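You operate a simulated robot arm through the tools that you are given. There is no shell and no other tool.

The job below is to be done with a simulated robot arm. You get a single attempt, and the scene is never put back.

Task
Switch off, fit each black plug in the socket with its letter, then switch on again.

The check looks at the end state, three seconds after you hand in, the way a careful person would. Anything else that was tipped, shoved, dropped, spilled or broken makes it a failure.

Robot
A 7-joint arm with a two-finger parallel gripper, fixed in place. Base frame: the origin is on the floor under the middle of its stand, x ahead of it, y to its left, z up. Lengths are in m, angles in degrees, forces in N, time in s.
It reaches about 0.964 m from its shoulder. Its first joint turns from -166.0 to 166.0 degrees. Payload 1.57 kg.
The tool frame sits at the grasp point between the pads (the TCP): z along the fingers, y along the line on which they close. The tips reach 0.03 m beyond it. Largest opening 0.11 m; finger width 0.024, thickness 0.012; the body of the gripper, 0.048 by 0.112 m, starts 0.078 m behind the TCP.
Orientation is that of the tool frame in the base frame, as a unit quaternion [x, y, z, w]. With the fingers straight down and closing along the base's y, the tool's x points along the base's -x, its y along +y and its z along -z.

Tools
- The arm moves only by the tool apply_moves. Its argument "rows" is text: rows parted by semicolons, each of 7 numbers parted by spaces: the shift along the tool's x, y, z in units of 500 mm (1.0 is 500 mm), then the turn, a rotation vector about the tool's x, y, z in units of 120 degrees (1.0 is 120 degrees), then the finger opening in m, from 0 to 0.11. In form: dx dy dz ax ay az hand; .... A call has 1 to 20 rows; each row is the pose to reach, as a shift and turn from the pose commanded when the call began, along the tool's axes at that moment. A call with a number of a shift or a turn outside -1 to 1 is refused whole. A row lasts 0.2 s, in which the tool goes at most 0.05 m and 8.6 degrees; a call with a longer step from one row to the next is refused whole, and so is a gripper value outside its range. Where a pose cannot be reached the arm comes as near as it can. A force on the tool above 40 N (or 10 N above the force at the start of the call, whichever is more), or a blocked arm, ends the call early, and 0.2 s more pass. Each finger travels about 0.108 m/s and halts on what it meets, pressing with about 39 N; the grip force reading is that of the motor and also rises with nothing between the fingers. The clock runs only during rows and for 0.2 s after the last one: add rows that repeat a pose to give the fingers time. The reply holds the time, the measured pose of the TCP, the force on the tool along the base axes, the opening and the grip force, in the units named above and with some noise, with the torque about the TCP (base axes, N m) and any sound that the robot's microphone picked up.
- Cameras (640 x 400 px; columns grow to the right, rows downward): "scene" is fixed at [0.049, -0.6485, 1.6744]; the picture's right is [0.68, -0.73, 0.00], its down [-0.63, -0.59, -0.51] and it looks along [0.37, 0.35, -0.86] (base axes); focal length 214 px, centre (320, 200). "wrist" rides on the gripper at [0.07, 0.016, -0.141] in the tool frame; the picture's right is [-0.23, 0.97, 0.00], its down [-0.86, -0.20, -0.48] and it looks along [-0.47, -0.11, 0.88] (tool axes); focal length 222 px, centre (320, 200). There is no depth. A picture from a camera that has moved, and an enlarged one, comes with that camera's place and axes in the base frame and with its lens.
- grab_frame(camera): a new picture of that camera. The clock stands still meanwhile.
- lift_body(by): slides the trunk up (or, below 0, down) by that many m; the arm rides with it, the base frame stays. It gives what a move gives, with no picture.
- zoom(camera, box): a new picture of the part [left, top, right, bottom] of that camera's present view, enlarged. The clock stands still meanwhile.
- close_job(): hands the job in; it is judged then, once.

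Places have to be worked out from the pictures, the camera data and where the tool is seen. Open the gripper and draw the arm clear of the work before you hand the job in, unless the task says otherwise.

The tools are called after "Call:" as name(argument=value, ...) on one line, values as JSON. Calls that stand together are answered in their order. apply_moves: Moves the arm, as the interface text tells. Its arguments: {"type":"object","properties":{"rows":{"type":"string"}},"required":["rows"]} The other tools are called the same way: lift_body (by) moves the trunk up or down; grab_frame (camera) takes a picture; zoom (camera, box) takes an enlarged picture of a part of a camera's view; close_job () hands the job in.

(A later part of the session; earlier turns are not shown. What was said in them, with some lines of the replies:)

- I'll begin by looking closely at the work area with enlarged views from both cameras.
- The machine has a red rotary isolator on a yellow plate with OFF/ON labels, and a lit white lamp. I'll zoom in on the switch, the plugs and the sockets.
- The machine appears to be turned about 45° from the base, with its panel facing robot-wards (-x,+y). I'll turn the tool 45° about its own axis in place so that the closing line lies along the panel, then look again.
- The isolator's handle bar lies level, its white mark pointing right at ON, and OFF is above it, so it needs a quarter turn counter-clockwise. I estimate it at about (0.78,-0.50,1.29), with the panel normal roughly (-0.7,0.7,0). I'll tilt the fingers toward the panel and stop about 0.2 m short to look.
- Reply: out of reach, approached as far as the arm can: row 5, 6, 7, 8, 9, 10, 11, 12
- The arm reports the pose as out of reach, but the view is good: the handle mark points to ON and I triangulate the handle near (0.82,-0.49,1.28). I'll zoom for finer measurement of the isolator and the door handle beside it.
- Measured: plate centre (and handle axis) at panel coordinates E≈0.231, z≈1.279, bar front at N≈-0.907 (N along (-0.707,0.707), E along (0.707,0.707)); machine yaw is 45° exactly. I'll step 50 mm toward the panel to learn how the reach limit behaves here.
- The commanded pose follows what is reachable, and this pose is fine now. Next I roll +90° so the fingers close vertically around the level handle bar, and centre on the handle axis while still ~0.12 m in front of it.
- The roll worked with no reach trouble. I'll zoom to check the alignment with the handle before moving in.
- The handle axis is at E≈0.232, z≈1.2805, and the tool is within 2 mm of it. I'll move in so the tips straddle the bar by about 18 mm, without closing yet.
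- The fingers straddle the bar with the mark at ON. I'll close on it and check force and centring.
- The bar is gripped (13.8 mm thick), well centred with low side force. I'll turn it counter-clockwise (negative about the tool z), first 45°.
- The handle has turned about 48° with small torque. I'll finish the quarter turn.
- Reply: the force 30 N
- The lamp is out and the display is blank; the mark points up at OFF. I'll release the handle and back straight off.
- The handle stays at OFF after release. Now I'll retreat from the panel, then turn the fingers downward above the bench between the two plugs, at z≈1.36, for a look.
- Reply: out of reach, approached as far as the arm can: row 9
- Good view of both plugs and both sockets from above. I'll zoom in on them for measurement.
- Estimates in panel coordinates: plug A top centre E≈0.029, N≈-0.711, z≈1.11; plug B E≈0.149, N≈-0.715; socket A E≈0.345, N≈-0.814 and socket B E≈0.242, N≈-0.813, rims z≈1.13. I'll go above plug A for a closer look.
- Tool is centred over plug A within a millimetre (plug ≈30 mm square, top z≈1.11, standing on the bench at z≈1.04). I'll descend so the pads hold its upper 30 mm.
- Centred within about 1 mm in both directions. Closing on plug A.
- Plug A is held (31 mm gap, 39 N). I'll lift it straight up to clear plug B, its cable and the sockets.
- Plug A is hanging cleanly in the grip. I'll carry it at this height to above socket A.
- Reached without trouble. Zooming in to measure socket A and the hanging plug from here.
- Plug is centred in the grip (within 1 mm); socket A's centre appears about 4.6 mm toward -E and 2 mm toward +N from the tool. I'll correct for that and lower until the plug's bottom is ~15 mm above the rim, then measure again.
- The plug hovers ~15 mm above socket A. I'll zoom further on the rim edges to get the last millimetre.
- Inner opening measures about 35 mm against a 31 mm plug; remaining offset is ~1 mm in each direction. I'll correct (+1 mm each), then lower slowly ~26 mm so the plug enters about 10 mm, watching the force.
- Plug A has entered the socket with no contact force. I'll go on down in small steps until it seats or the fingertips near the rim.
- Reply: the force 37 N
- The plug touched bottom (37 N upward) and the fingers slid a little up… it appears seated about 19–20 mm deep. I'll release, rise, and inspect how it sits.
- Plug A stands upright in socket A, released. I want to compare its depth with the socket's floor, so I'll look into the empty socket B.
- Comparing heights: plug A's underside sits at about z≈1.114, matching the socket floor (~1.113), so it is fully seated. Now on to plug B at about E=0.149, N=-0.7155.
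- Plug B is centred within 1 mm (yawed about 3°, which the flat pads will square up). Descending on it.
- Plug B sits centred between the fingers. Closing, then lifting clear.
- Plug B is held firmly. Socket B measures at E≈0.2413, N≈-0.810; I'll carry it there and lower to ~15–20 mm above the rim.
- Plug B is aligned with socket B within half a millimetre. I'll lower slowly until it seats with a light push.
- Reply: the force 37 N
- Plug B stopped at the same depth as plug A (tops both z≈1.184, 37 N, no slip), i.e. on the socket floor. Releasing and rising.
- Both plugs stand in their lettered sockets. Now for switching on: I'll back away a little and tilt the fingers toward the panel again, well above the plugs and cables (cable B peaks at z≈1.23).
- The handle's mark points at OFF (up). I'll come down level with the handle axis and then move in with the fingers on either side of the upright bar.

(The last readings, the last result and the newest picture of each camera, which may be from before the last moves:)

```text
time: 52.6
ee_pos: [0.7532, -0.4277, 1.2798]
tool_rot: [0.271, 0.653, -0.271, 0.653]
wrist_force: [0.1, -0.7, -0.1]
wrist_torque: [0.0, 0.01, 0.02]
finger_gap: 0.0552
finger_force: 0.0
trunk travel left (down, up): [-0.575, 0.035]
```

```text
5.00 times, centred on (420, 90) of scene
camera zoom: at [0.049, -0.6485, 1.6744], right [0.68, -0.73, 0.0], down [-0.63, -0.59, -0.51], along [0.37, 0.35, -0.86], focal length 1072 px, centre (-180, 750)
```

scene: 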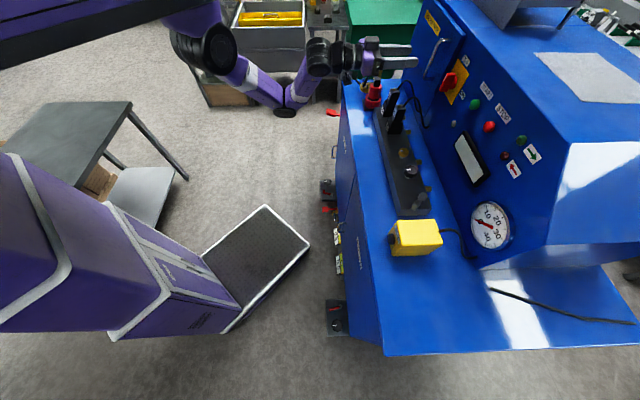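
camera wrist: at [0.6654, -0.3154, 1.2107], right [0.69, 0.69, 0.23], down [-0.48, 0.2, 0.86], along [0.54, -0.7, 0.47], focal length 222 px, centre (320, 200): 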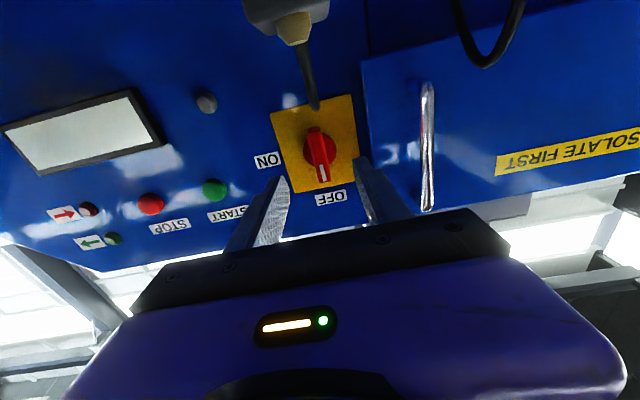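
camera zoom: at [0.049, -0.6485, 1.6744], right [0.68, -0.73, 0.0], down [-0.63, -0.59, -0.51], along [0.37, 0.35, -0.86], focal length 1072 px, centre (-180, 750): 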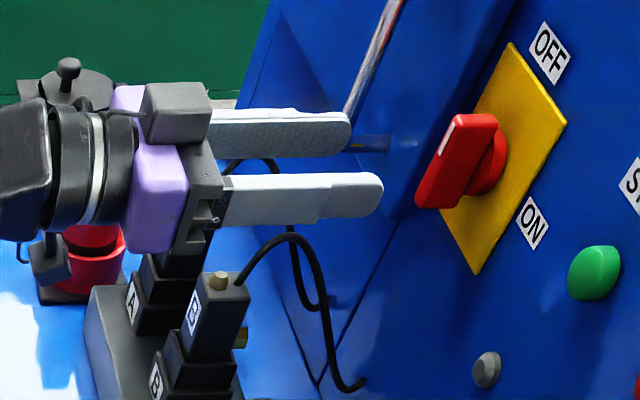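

Fingers are centred on the bar with clearance to plug B, its cable and the camera. Moving in the last 55 mm and closing.

Call:
apply_moves(rows="0 0.001 0.04 0 0 0 0.055; 0 0.001 0.08 0 0 0 0.055; 0 0.001 0.111 0 0 0 0.055; 0 0.001 0.111 0 0 0 0.055; 0 0.001 0.111 0 0 0 0.03; 0 0.001 0.111 0 0 0 0.01; 0 0.001 0.111 0 0 0 0; 0 0.001 0.111 0 0 0 0")

Call:
grab_frame(camera="wrist")

Call:
zoom(camera="scene", box=[370, 50, 470, 130])

```text
time: 54.4
ee_pos: [0.7917, -0.4666, 1.281]
tool_rot: [0.271, 0.653, -0.271, 0.654]
wrist_force: [-2.2, -5.2, 1.1]
wrist_torque: [-0.07, -0.08, -0.08]
finger_gap: 0.014
finger_force: 29.9
trunk travel left (down, up): [-0.575, 0.035]
```

```text
taken
camera wrist: at [0.7046, -0.3548, 1.2107], right [0.69, 0.69, 0.23], down [-0.48, 0.2, 0.85], along [0.54, -0.7, 0.47], focal length 222 px, centre (320, 200)
```

wrist: 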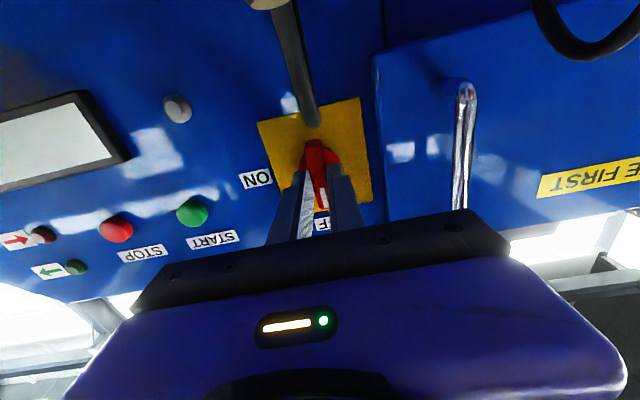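

```text
5.00 times, centred on (420, 90) of scene
camera zoom: at [0.049, -0.6485, 1.6744], right [0.68, -0.73, 0.0], down [-0.63, -0.59, -0.51], along [0.37, 0.35, -0.86], focal length 1072 px, centre (-180, 750)
```

zoom: 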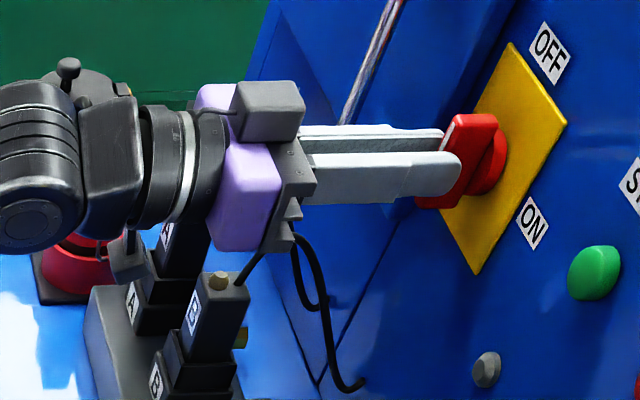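

The bar is gripped with the mark still at OFF. Turning clockwise (positive about tool z), first 45°, watching clearance to cable B.

Call:
apply_moves(rows="0 0 0 0 0 0.05 0; 0 0 0 0 0 0.1 0; 0 0 0 0 0 0.15 0; 0 0 0 0 0 0.2 0; 0 0 0 0 0 0.25 0; 0 0 0 0 0 0.3 0; 0 0 0 0 0 0.35 0; 0 0 0 0 0 0.4 0")

Call:
zoom(camera="scene", box=[370, 50, 470, 130])

Call:
grab_frame(camera="wrist")

```text
time: 56.2
ee_pos: [0.7916, -0.4665, 1.2801]
tool_rot: [0.513, 0.486, 0.019, 0.707]
wrist_force: [2.5, -19.8, 5.4]
wrist_torque: [0.01, -0.03, -0.14]
finger_gap: 0.0139
finger_force: 30.1
trunk travel left (down, up): [-0.575, 0.035]
```

```text
5.00 times, centred on (420, 90) of scene
camera zoom: at [0.049, -0.6485, 1.6744], right [0.68, -0.73, 0.0], down [-0.63, -0.59, -0.51], along [0.37, 0.35, -0.86], focal length 1072 px, centre (-180, 750)
```

zoom: 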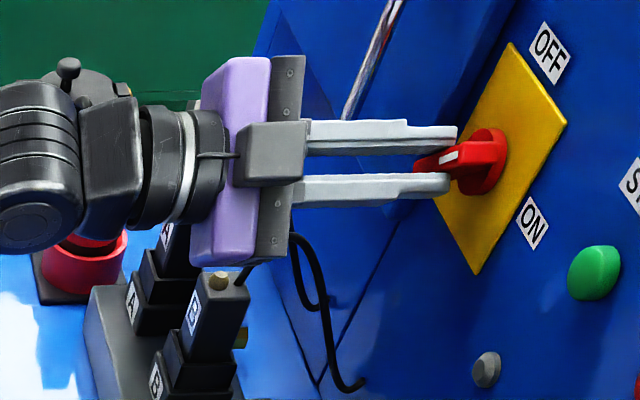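

```text
taken
camera wrist: at [0.7375, -0.3221, 1.2458], right [0.34, 0.34, 0.88], down [-0.88, -0.2, 0.42], along [0.32, -0.92, 0.23], focal length 222 px, centre (320, 200)
```

wrist: 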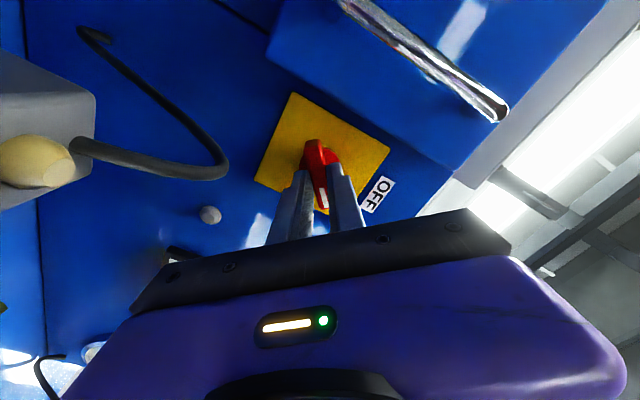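

Halfway, the mark is swinging toward ON. I'll continue 22° more and check the clearance again.

Call:
apply_moves(rows="0 0 0 0 0 0.05 0; 0 0 0 0 0 0.1 0; 0 0 0 0 0 0.15 0; 0 0 0 0 0 0.18 0")

Call:
zoom(camera="scene", box=[370, 50, 470, 130])

Call:
zoom(camera="scene", box=[390, 75, 440, 125])

Call:
grab_frame(camera="wrist")

```text
time: 57.2
ee_pos: [0.7923, -0.4666, 1.2814]
tool_rot: [0.595, 0.382, 0.15, 0.691]
wrist_force: [0.8, -21.2, 4.7]
wrist_torque: [-0.23, -0.25, -0.82]
finger_gap: 0.0143
finger_force: 30.2
trunk travel left (down, up): [-0.575, 0.035]
```

```text
5.00 times, centred on (420, 90) of scene
camera zoom: at [0.049, -0.6485, 1.6744], right [0.68, -0.73, 0.0], down [-0.63, -0.59, -0.51], along [0.37, 0.35, -0.86], focal length 1072 px, centre (-180, 750)
```

zoom: 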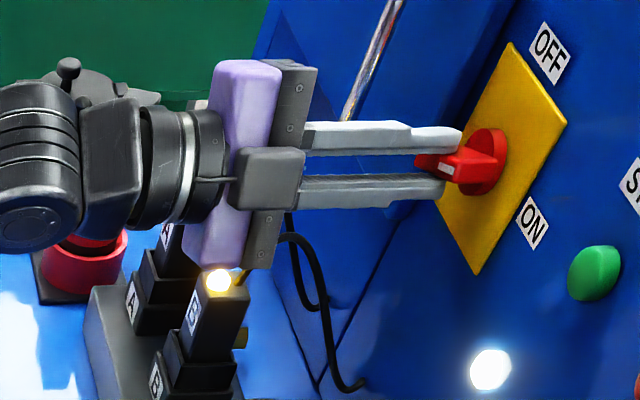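

```text
8.00 times, centred on (415, 100) of scene
camera zoom: at [0.049, -0.6485, 1.6744], right [0.68, -0.73, 0.0], down [-0.63, -0.59, -0.51], along [0.37, 0.35, -0.86], focal length 1716 px, centre (-440, 1000)
```

zoom: 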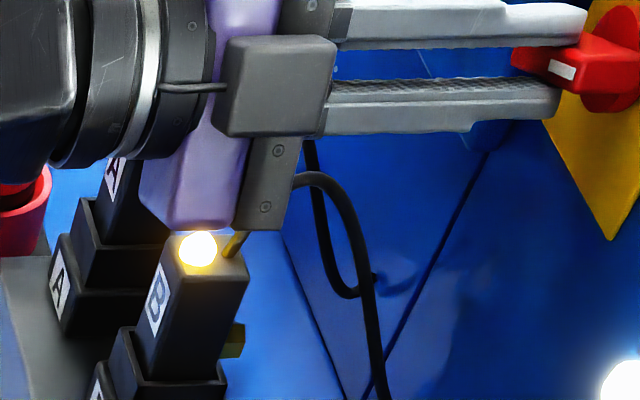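

```text
taken
camera wrist: at [0.7432, -0.3163, 1.2712], right [0.09, 0.09, 0.99], down [-0.95, -0.28, 0.11], along [0.28, -0.96, 0.06], focal length 222 px, centre (320, 200)
```

wrist: 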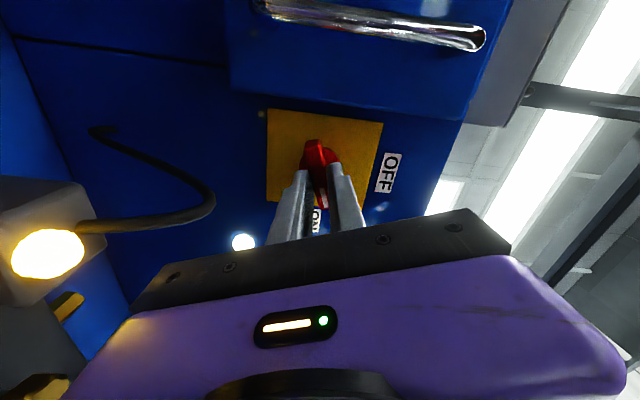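

The power lamp is lit and plug B's indicator glows, so it has contact. There is still a visible gap between gripper and plug; I'll finish the remaining ~20°.

Call:
apply_moves(rows="0 0 0 0 0 0.04 0; 0 0 0 0 0 0.08 0; 0 0 0 0 0 0.12 0; 0 0 0 0 0 0.15 0; 0 0 0 0 0 0.17 0; 0 0 0 0 0 0.17 0")

Call:
zoom(camera="scene", box=[370, 50, 470, 130])

Call:
zoom(camera="scene", box=[390, 75, 440, 125])

Call:
grab_frame(camera="wrist")

```text
time: 58.6
ee_pos: [0.7915, -0.4672, 1.2814]
tool_rot: [0.654, 0.269, 0.27, 0.653]
wrist_force: [-2.6, -22.1, 4.5]
wrist_torque: [-0.12, -0.04, -0.28]
finger_gap: 0.0141
finger_force: 30.4
trunk travel left (down, up): [-0.575, 0.035]
```

```text
5.00 times, centred on (420, 90) of scene
camera zoom: at [0.049, -0.6485, 1.6744], right [0.68, -0.73, 0.0], down [-0.63, -0.59, -0.51], along [0.37, 0.35, -0.86], focal length 1072 px, centre (-180, 750)
```

zoom: 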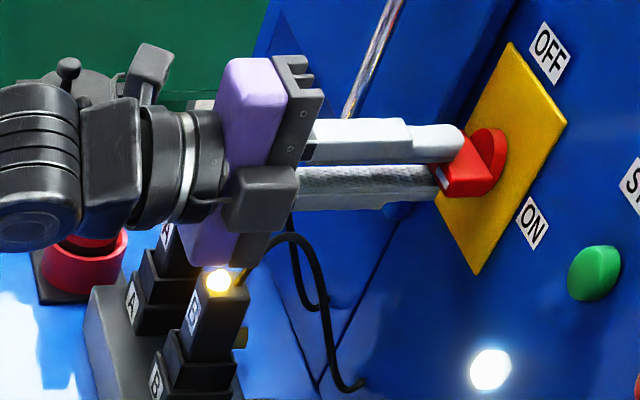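

```text
8.00 times, centred on (415, 100) of scene
camera zoom: at [0.049, -0.6485, 1.6744], right [0.68, -0.73, 0.0], down [-0.63, -0.59, -0.51], along [0.37, 0.35, -0.86], focal length 1716 px, centre (-440, 1000)
```

zoom: 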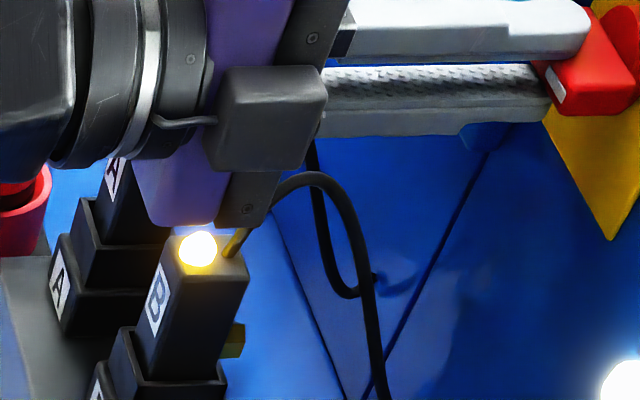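

```text
taken
camera wrist: at [0.7422, -0.3172, 1.2965], right [-0.16, -0.16, 0.97], down [-0.94, -0.26, -0.2], along [0.29, -0.95, -0.11], focal length 222 px, centre (320, 200)
```

wrist: 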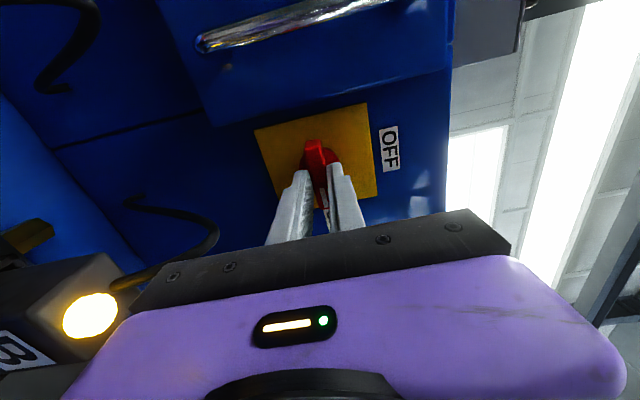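

The handle is level with the mark at ON, the lamp is lit. I'll open just enough, then back straight out and rise.

Call:
apply_moves(rows="0 0 0 0 0 0 0.025; 0 0 0 0 0 0 0.04; 0 0 0 0 0 0 0.04; 0 0 -0.06 0 0 0 0.04; 0 0 -0.13 0 0 0 0.04; 0 0 -0.2 0 0 0 0.04; 0 0.02 -0.26 0 0 0 0.04; 0 0.07 -0.28 0 0 0 0.04; 0 0.12 -0.28 0 0 0 0.04; 0 0.12 -0.28 0 0 0 0.04")

Call:
grab_frame(camera="wrist")

Call:
grab_frame(camera="scene")

Call:
zoom(camera="scene", box=[370, 50, 490, 150])

```text
time: 60.8
ee_pos: [0.6934, -0.3658, 1.3411]
tool_rot: [0.654, 0.27, 0.27, 0.653]
wrist_force: [-1.3, 0.1, -0.5]
wrist_torque: [0.0, 0.01, -0.01]
finger_gap: 0.04
finger_force: 0.0
trunk travel left (down, up): [-0.575, 0.035]
```

```text
taken
camera wrist: at [0.6436, -0.2161, 1.3572], right [-0.16, -0.16, 0.97], down [-0.94, -0.27, -0.2], along [0.29, -0.95, -0.11], focal length 222 px, centre (320, 200)
```

wrist: 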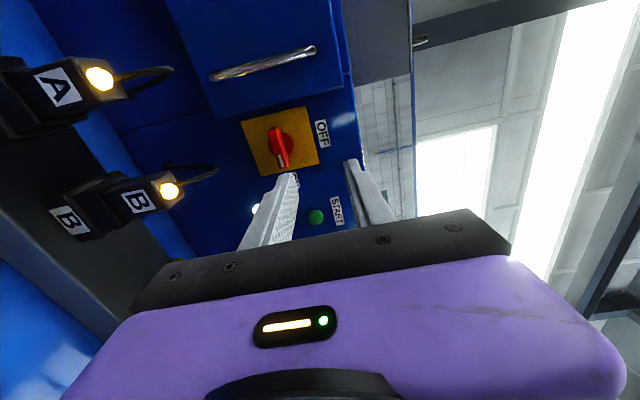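

```text
taken
```

scene: 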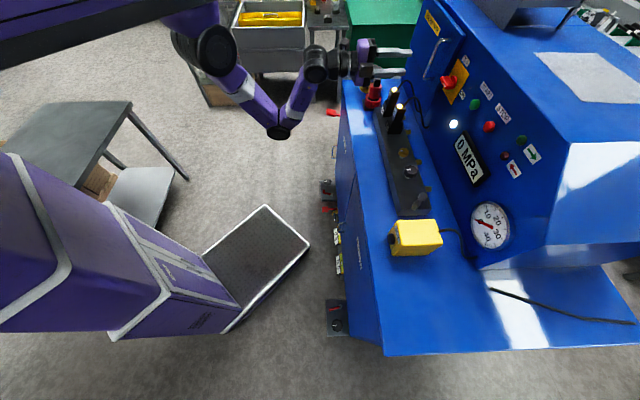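

```text
4.00 times, centred on (430, 100) of scene
camera zoom: at [0.049, -0.6485, 1.6744], right [0.68, -0.73, 0.0], down [-0.63, -0.59, -0.51], along [0.37, 0.35, -0.86], focal length 858 px, centre (-120, 600)
```

zoom: 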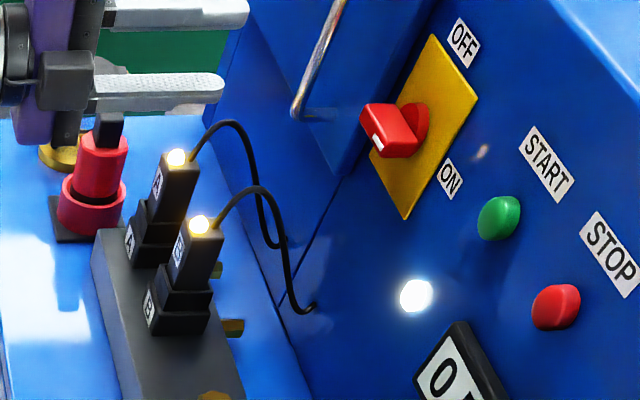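

Both plug indicators and the power lamp are lit and the display reads 0 MPa again. Now I'll draw the arm clear: rise and roll back first.

Call:
apply_moves(rows="0 0.013 0 0 0 -0.0625 0.06; 0 0.026 0 0 0 -0.125 0.06; 0 0.04 0 0 0 -0.1875 0.08; 0 0.053 0 0 0 -0.25 0.08; 0 0.066 0 0 0 -0.3125 0.08; 0 0.08 0 0 0 -0.375 0.08; 0 0.08 0 0 0 -0.4375 0.08; 0 0.08 0 0 0 -0.5 0.08; 0 0.08 0 0 0 -0.5625 0.08; 0 0.08 0 0 0 -0.625 0.08; 0 0.08 0 0 0 -0.6875 0.08; 0 0.08 0 0 0 -0.75 0.08")

Call:
grab_frame(camera="scene")

```text
time: 63.4
ee_pos: [0.6944, -0.3666, 1.3793]
tool_rot: [0.27, 0.653, -0.271, 0.653]
wrist_force: [0.9, 0.9, 0.9]
wrist_torque: [0.0, 0.02, -0.04]
finger_gap: 0.0798
finger_force: 0.1
trunk travel left (down, up): [-0.575, 0.035]
```

```text
taken
```

scene: 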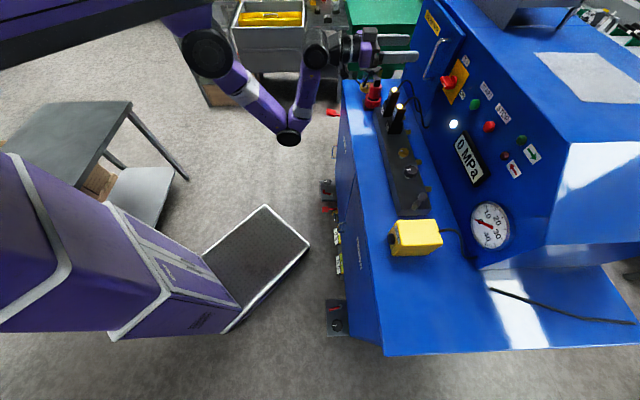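

Now tilting the tool down at height and withdrawing toward the robot, away from the bench.

Call:
apply_moves(rows="-0.01 0 0 0 0.0625 0 0.11; -0.02 0 0 0 0.125 0 0.11; -0.03 0 0 0 0.1875 0 0.11; -0.04 0 0 0 0.25 0 0.11; -0.05 0 0 0 0.3125 0 0.11; -0.06 0 0 0 0.375 0 0.11; -0.07 0 0 0 0.4375 0 0.11; -0.08 0 0 0 0.5 0 0.11; -0.09 0 0 0 0.5625 0 0.11; -0.1 0 0 0 0.625 0 0.11; -0.11 0 0 0 0.6875 0 0.11; -0.12 0 0 0 0.75 0 0.11; -0.12 0.01 -0.07 0 0.75 0 0.11; -0.12 0.02 -0.15 0 0.75 0 0.11; -0.12 0.03 -0.23 0 0.75 0 0.11; -0.12 0.04 -0.31 0 0.75 0 0.11; -0.12 0.05 -0.39 0 0.75 0 0.11; -0.12 0.06 -0.46 0 0.75 0 0.11; -0.12 0.06 -0.46 0 0.75 0 0.11")

Call:
grab_frame(camera="scene")

Call:
zoom(camera="scene", box=[340, 50, 500, 150])

Call:
grab_frame(camera="wrist")

```text
time: 67.4
ee_pos: [0.5505, -0.182, 1.4406]
tool_rot: [0.382, 0.924, 0.0, 0.001]
wrist_force: [0.3, 0.9, -0.1]
wrist_torque: [0.0, 0.03, -0.03]
finger_gap: 0.1101
finger_force: 0.0
trunk travel left (down, up): [-0.575, 0.035]
```

```text
taken
```

scene: 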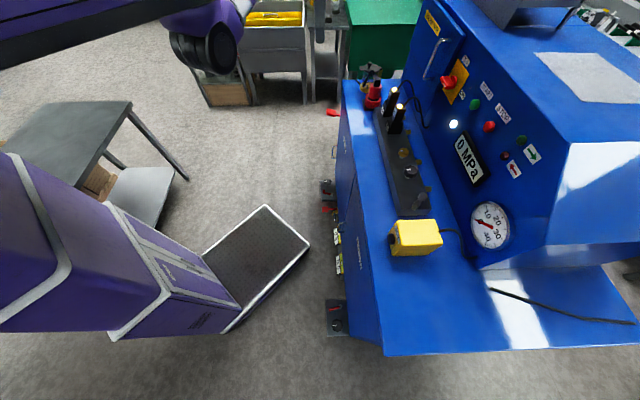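

```text
4.00 times, centred on (420, 100) of scene
camera zoom: at [0.049, -0.6485, 1.6744], right [0.68, -0.73, 0.0], down [-0.63, -0.59, -0.51], along [0.37, 0.35, -0.86], focal length 858 px, centre (-80, 600)
```

zoom: 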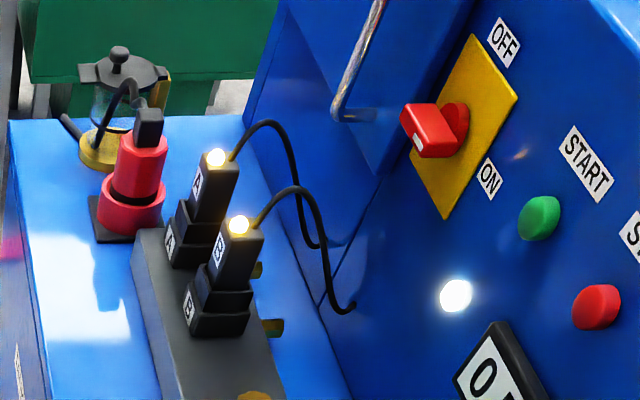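

```text
taken
camera wrist: at [0.5146, -0.1204, 1.5812], right [0.85, 0.53, 0.0], down [0.46, -0.75, 0.48], along [0.25, -0.41, -0.88], focal length 222 px, centre (320, 200)
```

wrist: 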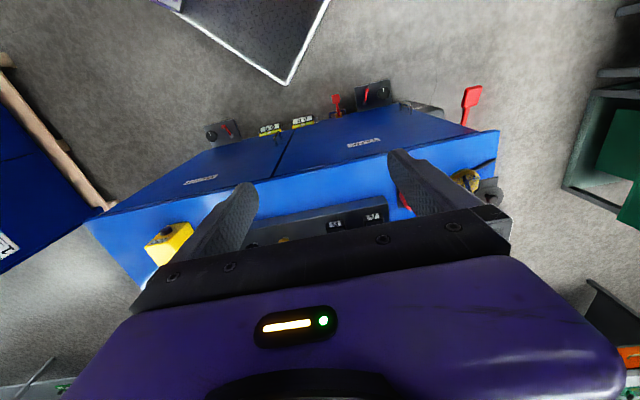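

Final state: both plugs stand in their lettered sockets with indicators lit, the isolator is at ON with the lamp and display live, nothing else has moved, and the gripper is open and clear. Handing in.

Call:
close_job()

```text
The job is handed in.
```

The job is done and handed in. Both black plugs are in their lettered sockets, and the machine is switched on again.

- **Switch off:** I turned the red isolator from ON to OFF. The power lamp went out and the display went blank.
- **Plugs:** Plug A is in socket A and plug B is in socket B. Each went down to about the same depth, level with the socket floor, and stayed upright when released.
- **Switch on:** I turned the isolator back to ON. The power lamp lit, the display read 0 MPa again, and the indicators on both plugs glowed.

In the last pictures nothing else on or around the bench looked moved. I left the gripper open, with the arm drawn back near where it started.
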